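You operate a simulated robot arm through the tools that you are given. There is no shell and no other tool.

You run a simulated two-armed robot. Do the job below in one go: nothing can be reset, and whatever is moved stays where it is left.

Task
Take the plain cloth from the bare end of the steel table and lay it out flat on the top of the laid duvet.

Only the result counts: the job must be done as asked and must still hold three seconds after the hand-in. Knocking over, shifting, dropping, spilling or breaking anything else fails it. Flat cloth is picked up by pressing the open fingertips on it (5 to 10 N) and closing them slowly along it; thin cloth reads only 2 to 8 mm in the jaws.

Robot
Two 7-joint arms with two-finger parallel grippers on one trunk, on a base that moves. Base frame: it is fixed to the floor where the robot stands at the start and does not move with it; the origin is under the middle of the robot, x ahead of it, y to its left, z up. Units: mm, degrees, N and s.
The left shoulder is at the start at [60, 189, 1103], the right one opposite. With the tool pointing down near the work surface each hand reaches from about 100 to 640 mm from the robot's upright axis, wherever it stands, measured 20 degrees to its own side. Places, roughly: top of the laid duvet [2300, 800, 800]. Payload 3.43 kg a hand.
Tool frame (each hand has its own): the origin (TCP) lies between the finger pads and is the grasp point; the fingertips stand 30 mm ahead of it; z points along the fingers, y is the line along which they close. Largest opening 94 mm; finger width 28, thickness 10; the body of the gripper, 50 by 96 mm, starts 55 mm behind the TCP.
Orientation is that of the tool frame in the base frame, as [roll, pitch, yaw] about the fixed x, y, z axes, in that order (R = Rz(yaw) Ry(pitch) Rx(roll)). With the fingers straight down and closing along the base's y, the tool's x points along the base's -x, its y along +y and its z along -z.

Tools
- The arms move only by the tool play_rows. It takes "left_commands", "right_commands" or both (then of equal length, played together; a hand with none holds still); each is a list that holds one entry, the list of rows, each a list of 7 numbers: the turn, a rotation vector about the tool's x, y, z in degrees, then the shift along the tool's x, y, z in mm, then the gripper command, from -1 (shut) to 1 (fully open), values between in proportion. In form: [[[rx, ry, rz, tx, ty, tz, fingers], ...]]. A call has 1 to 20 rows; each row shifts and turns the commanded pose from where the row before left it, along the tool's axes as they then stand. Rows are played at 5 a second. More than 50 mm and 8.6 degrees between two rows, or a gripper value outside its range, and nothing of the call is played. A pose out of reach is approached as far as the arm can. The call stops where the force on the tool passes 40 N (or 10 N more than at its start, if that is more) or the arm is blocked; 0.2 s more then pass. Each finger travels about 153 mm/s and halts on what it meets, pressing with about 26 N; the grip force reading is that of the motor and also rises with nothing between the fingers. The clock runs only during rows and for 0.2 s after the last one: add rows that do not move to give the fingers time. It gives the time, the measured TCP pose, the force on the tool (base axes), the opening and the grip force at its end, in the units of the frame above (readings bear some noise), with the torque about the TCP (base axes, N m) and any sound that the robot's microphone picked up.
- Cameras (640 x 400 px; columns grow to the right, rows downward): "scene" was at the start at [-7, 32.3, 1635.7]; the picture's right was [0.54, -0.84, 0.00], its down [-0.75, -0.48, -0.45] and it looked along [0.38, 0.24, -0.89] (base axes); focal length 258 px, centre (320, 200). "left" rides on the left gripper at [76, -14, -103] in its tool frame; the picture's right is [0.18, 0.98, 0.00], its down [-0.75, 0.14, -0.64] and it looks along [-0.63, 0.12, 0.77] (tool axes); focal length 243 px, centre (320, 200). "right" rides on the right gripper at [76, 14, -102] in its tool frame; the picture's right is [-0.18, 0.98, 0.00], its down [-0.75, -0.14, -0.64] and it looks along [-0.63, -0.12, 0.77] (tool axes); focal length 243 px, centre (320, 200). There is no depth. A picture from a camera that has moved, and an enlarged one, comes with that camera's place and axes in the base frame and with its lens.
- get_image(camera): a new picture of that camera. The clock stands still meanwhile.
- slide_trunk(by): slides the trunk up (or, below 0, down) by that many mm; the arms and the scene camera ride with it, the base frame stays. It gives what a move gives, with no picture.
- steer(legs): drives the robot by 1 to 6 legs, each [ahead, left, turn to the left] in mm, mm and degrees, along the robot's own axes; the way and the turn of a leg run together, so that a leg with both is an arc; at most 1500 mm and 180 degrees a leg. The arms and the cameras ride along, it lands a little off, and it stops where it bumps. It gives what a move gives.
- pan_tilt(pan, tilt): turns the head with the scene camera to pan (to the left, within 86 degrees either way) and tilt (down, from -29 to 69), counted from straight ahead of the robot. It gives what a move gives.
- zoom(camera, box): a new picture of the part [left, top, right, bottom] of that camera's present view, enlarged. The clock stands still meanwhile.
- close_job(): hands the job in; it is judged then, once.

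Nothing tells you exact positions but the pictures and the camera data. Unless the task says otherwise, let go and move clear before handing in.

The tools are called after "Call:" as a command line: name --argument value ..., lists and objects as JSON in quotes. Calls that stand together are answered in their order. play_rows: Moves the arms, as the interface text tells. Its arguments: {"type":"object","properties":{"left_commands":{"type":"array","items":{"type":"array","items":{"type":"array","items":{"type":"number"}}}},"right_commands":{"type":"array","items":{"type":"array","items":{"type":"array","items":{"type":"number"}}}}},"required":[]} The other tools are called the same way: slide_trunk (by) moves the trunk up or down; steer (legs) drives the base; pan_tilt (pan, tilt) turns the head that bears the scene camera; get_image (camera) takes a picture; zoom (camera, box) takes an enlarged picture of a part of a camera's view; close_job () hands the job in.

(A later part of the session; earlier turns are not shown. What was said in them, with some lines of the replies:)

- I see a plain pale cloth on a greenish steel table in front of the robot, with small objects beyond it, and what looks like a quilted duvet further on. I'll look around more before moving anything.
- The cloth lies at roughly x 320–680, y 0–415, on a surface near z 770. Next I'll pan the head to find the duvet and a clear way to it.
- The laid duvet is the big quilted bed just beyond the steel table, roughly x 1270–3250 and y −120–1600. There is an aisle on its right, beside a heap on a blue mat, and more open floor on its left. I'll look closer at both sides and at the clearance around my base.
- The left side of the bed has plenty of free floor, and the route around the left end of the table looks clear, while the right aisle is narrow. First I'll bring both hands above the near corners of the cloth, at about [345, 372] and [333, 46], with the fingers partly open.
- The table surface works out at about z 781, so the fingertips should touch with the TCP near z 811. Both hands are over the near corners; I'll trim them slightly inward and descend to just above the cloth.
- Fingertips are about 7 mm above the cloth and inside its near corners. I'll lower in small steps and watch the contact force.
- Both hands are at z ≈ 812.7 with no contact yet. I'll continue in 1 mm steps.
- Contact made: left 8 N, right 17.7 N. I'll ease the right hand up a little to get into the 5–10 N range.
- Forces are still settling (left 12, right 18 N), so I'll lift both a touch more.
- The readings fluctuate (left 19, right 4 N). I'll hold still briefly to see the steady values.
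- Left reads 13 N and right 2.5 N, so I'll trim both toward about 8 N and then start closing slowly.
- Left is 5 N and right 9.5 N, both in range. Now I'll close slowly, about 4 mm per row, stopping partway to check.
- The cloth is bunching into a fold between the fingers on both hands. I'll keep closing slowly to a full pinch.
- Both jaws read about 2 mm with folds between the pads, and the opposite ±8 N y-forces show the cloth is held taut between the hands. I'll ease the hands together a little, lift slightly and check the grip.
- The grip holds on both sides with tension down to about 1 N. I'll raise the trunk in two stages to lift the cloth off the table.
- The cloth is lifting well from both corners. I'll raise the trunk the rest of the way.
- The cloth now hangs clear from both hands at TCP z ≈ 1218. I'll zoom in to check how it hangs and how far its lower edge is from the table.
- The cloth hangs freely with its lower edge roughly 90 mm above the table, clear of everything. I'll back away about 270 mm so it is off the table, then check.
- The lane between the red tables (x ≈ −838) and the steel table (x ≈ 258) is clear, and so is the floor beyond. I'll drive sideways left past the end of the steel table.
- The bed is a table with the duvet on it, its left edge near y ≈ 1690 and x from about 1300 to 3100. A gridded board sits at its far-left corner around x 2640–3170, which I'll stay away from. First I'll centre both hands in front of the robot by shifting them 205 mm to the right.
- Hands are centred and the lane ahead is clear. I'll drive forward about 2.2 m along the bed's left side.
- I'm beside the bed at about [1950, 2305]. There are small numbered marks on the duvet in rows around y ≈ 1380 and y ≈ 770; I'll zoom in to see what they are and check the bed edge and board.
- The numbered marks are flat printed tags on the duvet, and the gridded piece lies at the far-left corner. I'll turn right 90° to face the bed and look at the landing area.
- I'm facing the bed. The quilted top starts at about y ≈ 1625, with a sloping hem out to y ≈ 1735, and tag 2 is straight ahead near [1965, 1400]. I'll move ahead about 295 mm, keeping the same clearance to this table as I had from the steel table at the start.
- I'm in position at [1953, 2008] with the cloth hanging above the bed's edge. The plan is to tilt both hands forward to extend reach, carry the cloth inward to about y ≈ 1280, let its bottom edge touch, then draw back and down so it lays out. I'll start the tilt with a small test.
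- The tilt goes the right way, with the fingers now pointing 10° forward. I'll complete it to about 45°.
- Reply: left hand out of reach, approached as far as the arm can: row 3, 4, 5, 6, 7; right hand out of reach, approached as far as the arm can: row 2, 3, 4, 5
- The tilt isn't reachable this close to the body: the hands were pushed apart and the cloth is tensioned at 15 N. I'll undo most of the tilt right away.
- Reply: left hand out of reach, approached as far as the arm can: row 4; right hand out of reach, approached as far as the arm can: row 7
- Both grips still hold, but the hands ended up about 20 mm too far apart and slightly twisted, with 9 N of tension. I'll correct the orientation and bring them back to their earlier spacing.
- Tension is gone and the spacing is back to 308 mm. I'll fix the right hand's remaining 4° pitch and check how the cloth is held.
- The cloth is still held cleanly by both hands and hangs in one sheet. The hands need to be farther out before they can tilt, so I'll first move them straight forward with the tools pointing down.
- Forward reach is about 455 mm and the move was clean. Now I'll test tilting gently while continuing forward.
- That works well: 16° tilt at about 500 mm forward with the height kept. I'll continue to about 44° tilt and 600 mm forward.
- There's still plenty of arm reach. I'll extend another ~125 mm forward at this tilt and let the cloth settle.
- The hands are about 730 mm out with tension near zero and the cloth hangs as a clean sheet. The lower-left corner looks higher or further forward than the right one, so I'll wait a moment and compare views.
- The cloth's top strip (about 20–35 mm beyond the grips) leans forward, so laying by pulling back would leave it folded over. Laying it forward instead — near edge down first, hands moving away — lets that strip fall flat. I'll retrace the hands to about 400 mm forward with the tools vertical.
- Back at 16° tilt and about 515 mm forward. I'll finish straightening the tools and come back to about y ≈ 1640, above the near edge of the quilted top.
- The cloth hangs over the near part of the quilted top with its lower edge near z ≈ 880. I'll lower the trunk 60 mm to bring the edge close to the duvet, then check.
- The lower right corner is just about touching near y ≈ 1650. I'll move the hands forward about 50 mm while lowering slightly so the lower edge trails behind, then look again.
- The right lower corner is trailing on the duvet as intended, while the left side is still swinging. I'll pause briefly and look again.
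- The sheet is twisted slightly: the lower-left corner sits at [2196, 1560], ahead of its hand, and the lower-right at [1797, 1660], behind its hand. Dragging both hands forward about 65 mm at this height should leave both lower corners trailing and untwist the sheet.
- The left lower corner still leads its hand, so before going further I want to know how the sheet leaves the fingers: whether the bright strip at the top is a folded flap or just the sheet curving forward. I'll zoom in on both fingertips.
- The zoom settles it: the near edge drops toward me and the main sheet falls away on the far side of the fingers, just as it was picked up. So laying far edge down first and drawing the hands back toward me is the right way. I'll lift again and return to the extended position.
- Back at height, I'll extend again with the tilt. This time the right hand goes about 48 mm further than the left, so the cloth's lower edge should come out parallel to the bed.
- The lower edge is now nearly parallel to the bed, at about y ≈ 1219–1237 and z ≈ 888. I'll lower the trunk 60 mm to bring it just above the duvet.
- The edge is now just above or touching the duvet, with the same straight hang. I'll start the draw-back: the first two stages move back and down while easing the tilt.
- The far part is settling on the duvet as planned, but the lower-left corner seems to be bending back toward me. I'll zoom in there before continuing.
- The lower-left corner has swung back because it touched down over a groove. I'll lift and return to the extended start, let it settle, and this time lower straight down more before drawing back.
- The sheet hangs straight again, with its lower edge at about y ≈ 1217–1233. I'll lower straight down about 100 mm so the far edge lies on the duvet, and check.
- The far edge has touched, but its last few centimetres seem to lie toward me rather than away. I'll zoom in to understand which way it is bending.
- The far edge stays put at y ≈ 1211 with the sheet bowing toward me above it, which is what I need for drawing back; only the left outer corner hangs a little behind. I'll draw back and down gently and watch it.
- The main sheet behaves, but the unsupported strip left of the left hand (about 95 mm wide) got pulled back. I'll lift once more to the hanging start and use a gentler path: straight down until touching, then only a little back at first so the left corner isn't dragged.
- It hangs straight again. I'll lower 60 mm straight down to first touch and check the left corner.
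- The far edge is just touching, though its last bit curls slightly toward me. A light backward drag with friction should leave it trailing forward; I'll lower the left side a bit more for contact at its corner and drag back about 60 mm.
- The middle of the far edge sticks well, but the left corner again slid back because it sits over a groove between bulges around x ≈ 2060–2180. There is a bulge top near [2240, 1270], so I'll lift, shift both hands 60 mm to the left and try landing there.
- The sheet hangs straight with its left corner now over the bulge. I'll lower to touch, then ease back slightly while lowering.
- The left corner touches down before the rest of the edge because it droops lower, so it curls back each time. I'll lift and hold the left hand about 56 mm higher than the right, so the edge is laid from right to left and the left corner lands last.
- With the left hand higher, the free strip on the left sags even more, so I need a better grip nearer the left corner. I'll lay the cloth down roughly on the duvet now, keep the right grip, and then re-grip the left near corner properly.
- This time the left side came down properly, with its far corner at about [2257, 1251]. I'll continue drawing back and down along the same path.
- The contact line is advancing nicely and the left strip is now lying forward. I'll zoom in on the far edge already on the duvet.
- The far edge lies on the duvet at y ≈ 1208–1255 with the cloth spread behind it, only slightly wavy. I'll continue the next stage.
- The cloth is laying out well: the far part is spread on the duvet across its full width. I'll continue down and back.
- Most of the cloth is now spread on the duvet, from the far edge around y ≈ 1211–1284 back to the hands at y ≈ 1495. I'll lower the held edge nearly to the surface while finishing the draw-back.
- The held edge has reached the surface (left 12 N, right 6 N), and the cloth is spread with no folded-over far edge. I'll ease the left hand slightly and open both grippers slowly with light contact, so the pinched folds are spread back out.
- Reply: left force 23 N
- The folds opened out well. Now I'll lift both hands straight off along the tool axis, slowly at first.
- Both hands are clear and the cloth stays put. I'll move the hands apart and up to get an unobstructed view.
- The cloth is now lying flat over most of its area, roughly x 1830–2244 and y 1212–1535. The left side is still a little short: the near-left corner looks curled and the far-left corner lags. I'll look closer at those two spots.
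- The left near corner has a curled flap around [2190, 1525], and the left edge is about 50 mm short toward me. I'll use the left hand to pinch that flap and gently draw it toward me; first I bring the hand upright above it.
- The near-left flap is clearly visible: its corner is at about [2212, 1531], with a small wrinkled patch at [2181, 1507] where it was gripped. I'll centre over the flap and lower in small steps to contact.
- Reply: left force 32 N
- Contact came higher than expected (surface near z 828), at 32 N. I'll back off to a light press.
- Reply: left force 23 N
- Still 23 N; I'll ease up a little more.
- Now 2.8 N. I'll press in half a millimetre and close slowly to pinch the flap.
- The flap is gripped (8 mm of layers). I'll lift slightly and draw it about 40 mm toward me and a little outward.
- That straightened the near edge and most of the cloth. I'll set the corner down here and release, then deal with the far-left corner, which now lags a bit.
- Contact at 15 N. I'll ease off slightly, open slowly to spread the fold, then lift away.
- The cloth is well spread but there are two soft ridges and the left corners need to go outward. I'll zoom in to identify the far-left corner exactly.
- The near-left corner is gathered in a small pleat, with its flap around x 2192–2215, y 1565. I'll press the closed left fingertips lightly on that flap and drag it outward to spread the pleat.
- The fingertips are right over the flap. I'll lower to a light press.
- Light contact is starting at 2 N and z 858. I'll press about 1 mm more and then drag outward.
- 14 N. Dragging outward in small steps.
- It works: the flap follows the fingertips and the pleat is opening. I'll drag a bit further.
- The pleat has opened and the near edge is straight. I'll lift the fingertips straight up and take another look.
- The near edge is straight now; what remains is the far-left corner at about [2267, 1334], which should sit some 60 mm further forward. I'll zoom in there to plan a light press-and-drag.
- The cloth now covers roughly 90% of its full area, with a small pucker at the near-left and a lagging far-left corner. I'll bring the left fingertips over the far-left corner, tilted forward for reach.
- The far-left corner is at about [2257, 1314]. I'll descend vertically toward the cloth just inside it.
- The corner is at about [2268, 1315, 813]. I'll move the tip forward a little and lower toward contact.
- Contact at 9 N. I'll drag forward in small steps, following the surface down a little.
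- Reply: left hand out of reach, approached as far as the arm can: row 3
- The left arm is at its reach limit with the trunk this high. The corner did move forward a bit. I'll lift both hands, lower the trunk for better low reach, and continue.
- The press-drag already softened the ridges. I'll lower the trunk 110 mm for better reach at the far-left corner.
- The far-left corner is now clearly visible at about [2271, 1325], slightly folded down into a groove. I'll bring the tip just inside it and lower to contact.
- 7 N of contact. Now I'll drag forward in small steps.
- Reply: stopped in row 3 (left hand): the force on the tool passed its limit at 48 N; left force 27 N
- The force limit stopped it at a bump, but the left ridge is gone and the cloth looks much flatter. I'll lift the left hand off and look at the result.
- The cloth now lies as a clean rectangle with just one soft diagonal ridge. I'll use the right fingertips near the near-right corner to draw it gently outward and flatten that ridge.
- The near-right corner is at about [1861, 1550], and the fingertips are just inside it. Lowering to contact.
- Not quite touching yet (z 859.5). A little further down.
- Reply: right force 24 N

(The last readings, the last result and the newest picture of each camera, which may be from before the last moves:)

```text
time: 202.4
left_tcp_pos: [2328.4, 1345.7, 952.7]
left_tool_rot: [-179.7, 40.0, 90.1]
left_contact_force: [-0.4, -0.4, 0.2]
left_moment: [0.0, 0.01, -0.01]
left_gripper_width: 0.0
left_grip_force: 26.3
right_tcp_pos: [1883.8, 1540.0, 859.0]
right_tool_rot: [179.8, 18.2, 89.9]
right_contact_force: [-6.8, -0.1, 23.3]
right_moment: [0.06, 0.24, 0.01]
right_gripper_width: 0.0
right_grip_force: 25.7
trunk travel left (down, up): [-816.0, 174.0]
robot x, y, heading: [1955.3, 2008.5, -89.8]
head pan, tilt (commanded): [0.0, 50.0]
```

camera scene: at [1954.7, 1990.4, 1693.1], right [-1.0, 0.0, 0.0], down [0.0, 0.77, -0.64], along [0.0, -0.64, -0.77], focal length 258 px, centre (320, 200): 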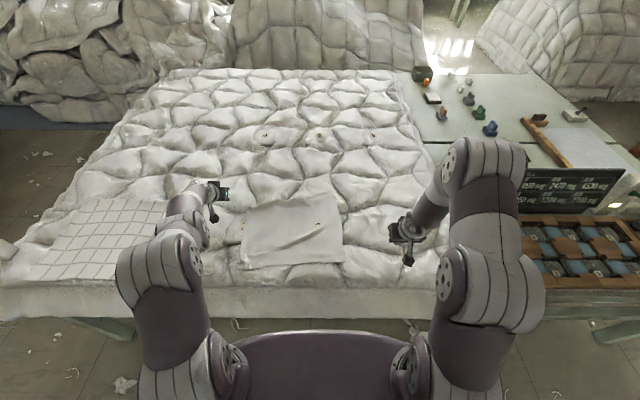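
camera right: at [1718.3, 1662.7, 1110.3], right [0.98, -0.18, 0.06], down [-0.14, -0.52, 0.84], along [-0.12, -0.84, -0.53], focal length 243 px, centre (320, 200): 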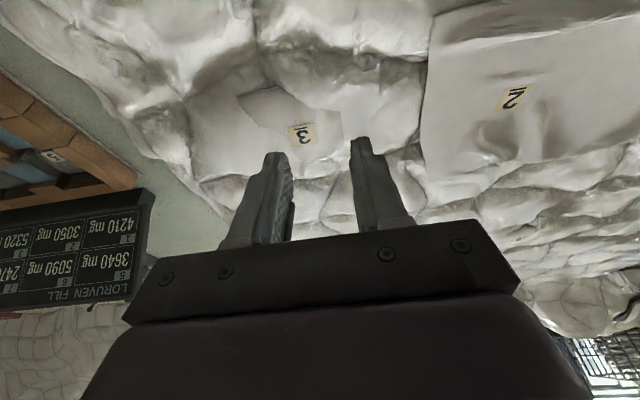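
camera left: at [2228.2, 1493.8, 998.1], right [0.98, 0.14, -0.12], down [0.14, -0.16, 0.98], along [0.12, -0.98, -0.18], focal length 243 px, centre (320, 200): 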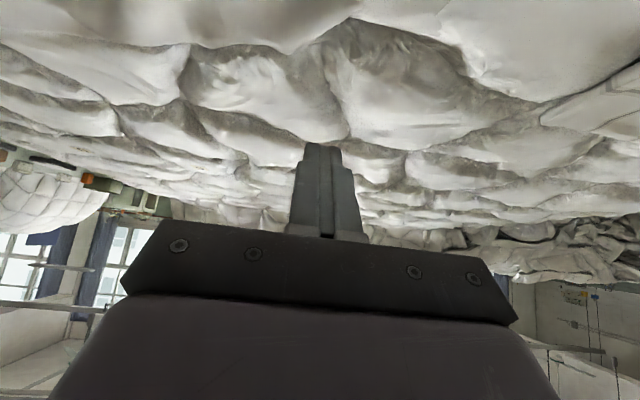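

23 N; I'll ease up a bit and then drag gently outward and toward me.

Call:
play_rows --right_commands '[[[0, 0, 0, -0.31, 0, -0.95, -1], [0, 0, 0, 2.85, -4, -0.93, -1], [0, 0, 0, 3.8, -5, -1.24, -1], [0, 0, 0, 3.8, -5, -1.24, -1]]]'

Call:
zoom --camera "scene" --box '[220, 180, 380, 280]'

```text
time: 203.4
left_tcp_pos: [2330.5, 1343.9, 950.1]
left_tool_rot: [-179.6, 39.8, 90.1]
left_contact_force: [-0.3, -0.3, 0.4]
left_moment: [0.01, -0.02, -0.02]
left_gripper_width: 0.0
left_grip_force: 26.1
right_tcp_pos: [1872.9, 1549.5, 858.9]
right_tool_rot: [-180.0, 18.2, 90.0]
right_contact_force: [5.8, -4.4, 17.4]
right_moment: [-0.05, -0.17, -0.04]
right_gripper_width: 0.2
right_grip_force: 25.3
trunk travel left (down, up): [-816.0, 174.0]
robot x, y, heading: [1955.5, 2011.1, -89.7]
head pan, tilt (commanded): [0.0, 50.0]
```

```text
4.00 times, centred on (300, 230) of scene
camera zoom: at [1955.4, 1991.9, 1693.2], right [-1.0, 0.0, 0.0], down [0.0, 0.77, -0.64], along [0.0, -0.64, -0.77], focal length 1030 px, centre (400, 80)
```

zoom: 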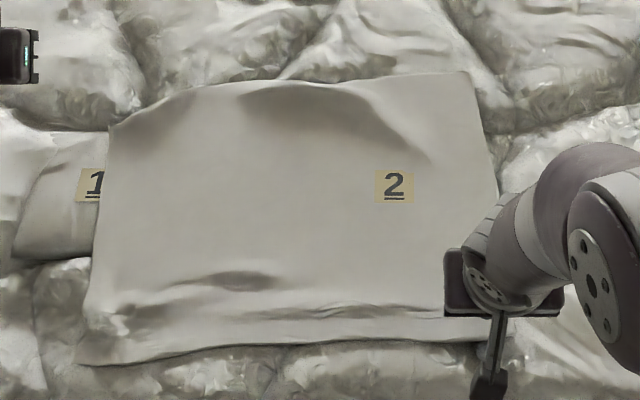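

Excellent, the diagonal ridge is gone and the cloth lies flat. I'll lift the right hand straight off and withdraw both hands.

Call:
play_rows --right_commands '[[[0, 0, 0, -0.6, 0, -1.9, -1], [0, 0, 0, -1.2, 0, -3.8, -1], [0, 0, 0, -2.5, 0, -7.6, -1], [0, 0, 0, -4.6, 0, -14.3, -1], [0, 0, 0, -6.2, 0, -19, -1], [0, 0, 0, -6.2, -5, -19, -1], [0, 0, 0, -6.2, -15, -19, -1], [0, 0, 0, -6.2, -25, -19, -1], [0, 0, 0, -3, -30, -9.5, -1], [0, 0, 0, 0, -30, 0, -1], [0, 0, 0, 0, -30, 0, -1], [0, 0, 0, 0, -30, 0, -1]]]'

Call:
get_image --camera "scene"

Call:
zoom --camera "scene" --box '[220, 180, 380, 280]'

Call:
zoom --camera "right" --box '[320, 0, 640, 200]'

```text
time: 206.0
left_tcp_pos: [2327.8, 1344.4, 950.1]
left_tool_rot: [-179.9, 39.9, 90.0]
left_contact_force: [-0.7, -0.5, -0.8]
left_moment: [0.01, 0.03, 0.02]
left_gripper_width: 0.0
left_grip_force: 25.5
right_tcp_pos: [1703.8, 1551.9, 975.9]
right_tool_rot: [-180.0, 18.0, 89.9]
right_contact_force: [0.3, -0.3, -0.3]
right_moment: [0.01, 0.01, 0.03]
right_gripper_width: 0.2
right_grip_force: 26.1
trunk travel left (down, up): [-816.0, 174.0]
robot x, y, heading: [1950.9, 2004.6, -89.9]
head pan, tilt (commanded): [0.0, 50.0]
```

```text
taken
camera scene: at [1952.6, 1991.1, 1693.1], right [-1.0, 0.0, 0.0], down [0.0, 0.77, -0.64], along [0.0, -0.64, -0.77], focal length 258 px, centre (320, 200)
```

scene: 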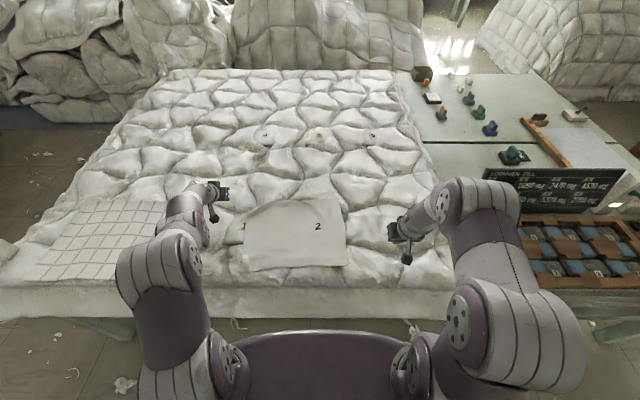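

```text
4.00 times, centred on (300, 230) of scene
camera zoom: at [1952.6, 1991.1, 1693.1], right [-1.0, 0.0, 0.0], down [0.0, 0.77, -0.64], along [0.0, -0.64, -0.77], focal length 1030 px, centre (400, 80)
```

zoom: 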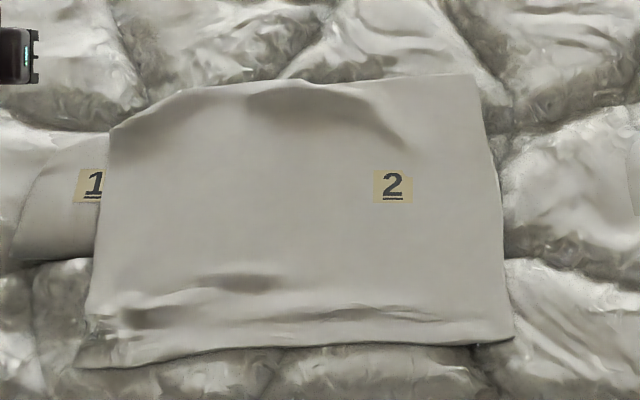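

```text
2.00 times, centred on (480, 100) of right
camera zoom: at [1718.4, 1655.2, 1050.2], right [0.98, -0.18, 0.06], down [-0.14, -0.52, 0.84], along [-0.12, -0.84, -0.53], focal length 485 px, centre (0, 400)
```

zoom: 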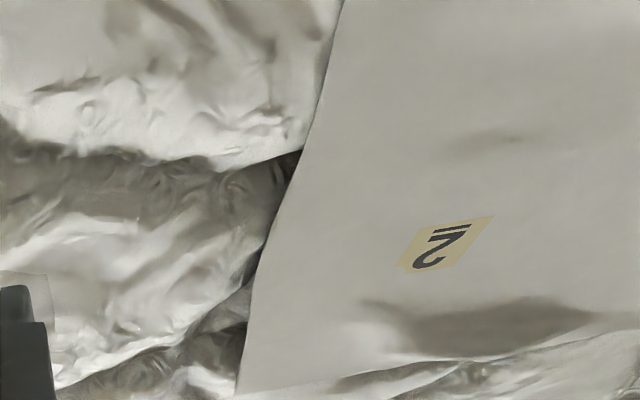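

The cloth is now flat on the duvet, about x 1850–2260 and y 1245–1598, fully on the quilted top with over 90% of its area spread. I'll raise both hands and back the robot away so everything is clear.

Call:
play_rows --left_commands '[[[0, 0, 0, -6.43, 0, -7.66, -1], [0, 0, 0, -9.64, 0, -11.49, -1], [0, 0, 0, -9.64, 0, -11.49, -1], [0, 0, 0, -9.64, 0, -11.49, -1], [0, 0, 0, -9.64, 0, -11.49, -1], [0, 0, 0, -9.64, 0, -11.49, -1]]]' --right_commands '[[[0, 0, 0, -3.1, 0, -9.5, -1], [0, 0, 0, -3.1, 0, -9.5, -1], [0, 0, 0, -3.1, 0, -9.5, -1], [0, 0, 0, -3.1, 0, -9.5, -1], [0, 0, 0, -3.1, 0, -9.5, -1], [0, 0, 0, -3.1, 0, -9.5, -1]]]'

Call:
steer --legs '[[-350, 0, 0]]'

Call:
get_image --camera "scene"

Call:
zoom --camera "scene" --box '[230, 130, 370, 217]'

```text
time: 207.4
left_tcp_pos: [2328.4, 1344.3, 1036.8]
left_tool_rot: [-179.8, 39.9, 90.1]
left_contact_force: [-1.0, -0.2, -0.5]
left_moment: [-0.02, 0.01, -0.01]
left_gripper_width: 0.0
left_grip_force: 25.8
right_tcp_pos: [1705.6, 1549.8, 1037.1]
right_tool_rot: [179.9, 18.2, 90.0]
right_contact_force: [0.9, 0.6, -0.6]
right_moment: [0.0, -0.01, 0.04]
right_gripper_width: 0.4
right_grip_force: 25.6
trunk travel left (down, up): [-816.0, 174.0]
robot x, y, heading: [1955.5, 2013.4, -89.7]
head pan, tilt (commanded): [0.0, 50.0]
```

```text
time: 209.6
left_tcp_pos: [2326.9, 1689.3, 1035.6]
left_tool_rot: [-179.8, 39.8, 89.9]
left_contact_force: [-0.1, 0.6, 0.7]
left_moment: [0.01, -0.01, -0.01]
left_gripper_width: 0.0
left_grip_force: 26.1
right_tcp_pos: [1703.0, 1897.1, 1037.0]
right_tool_rot: [-180.0, 18.0, 89.7]
right_contact_force: [0.1, -0.3, -1.0]
right_moment: [0.02, 0.0, -0.02]
right_gripper_width: 0.2
right_grip_force: 25.8
trunk travel left (down, up): [-816.0, 174.0]
robot x, y, heading: [1950.3, 2355.7, -89.8]
head pan, tilt (commanded): [0.0, 50.0]
```

```text
taken
camera scene: at [1952.6, 2337.0, 1693.1], right [-1.0, 0.0, 0.0], down [0.0, 0.77, -0.64], along [0.0, -0.64, -0.77], focal length 258 px, centre (320, 200)
```

scene: 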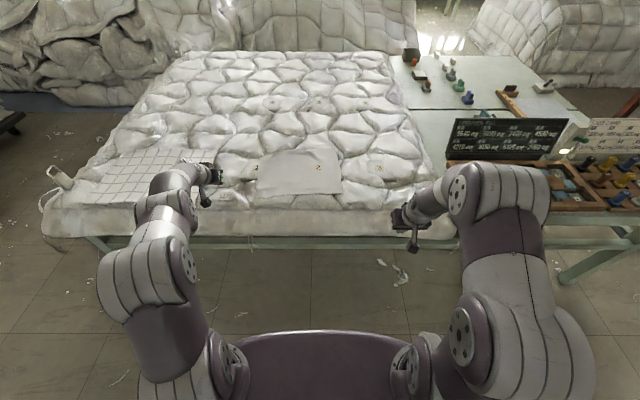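

```text
4.57 times, centred on (300, 174) of scene
camera zoom: at [1952.6, 2337.0, 1693.1], right [-1.0, 0.0, 0.0], down [0.0, 0.77, -0.64], along [0.0, -0.64, -0.77], focal length 1178 px, centre (411, 321)
```

zoom: 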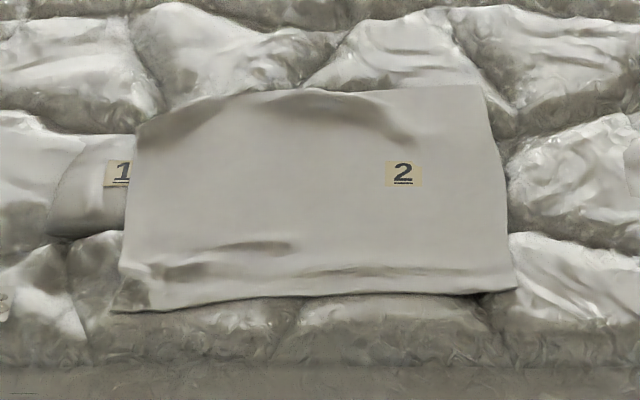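

The cloth lies flat and undisturbed on top of the duvet, both grippers are empty and clear, and nothing else looks moved. I'm handing in the job.

Call:
close_job

```text
The job is handed in.
```

The plain cloth is laid out flat on top of the laid duvet, and I handed the job in. The grippers were empty and clear, and I backed the robot about 350 mm away from the bed first.

- **Position:** the cloth covers roughly x 1850–2260 and y 1245–1598 (base frame, mm). It lies fully on the quilted top, near the bed's left edge.
- **Flatness:** by my estimate from the pictures, a little over 90% of its area is spread out. Two faint ripples remain near the edge closest to the robot, and a slight pucker is left at one corner where it was gripped.
- **Surroundings:** in the last pictures the steel table's items, the gridded piece on the duvet and the bed look as they did before. While I was smoothing a corner, the left fingertips ran into a bump on the duvet and the move stopped at 48 N. I saw no shift from that.

The hand-in gave no verdict.
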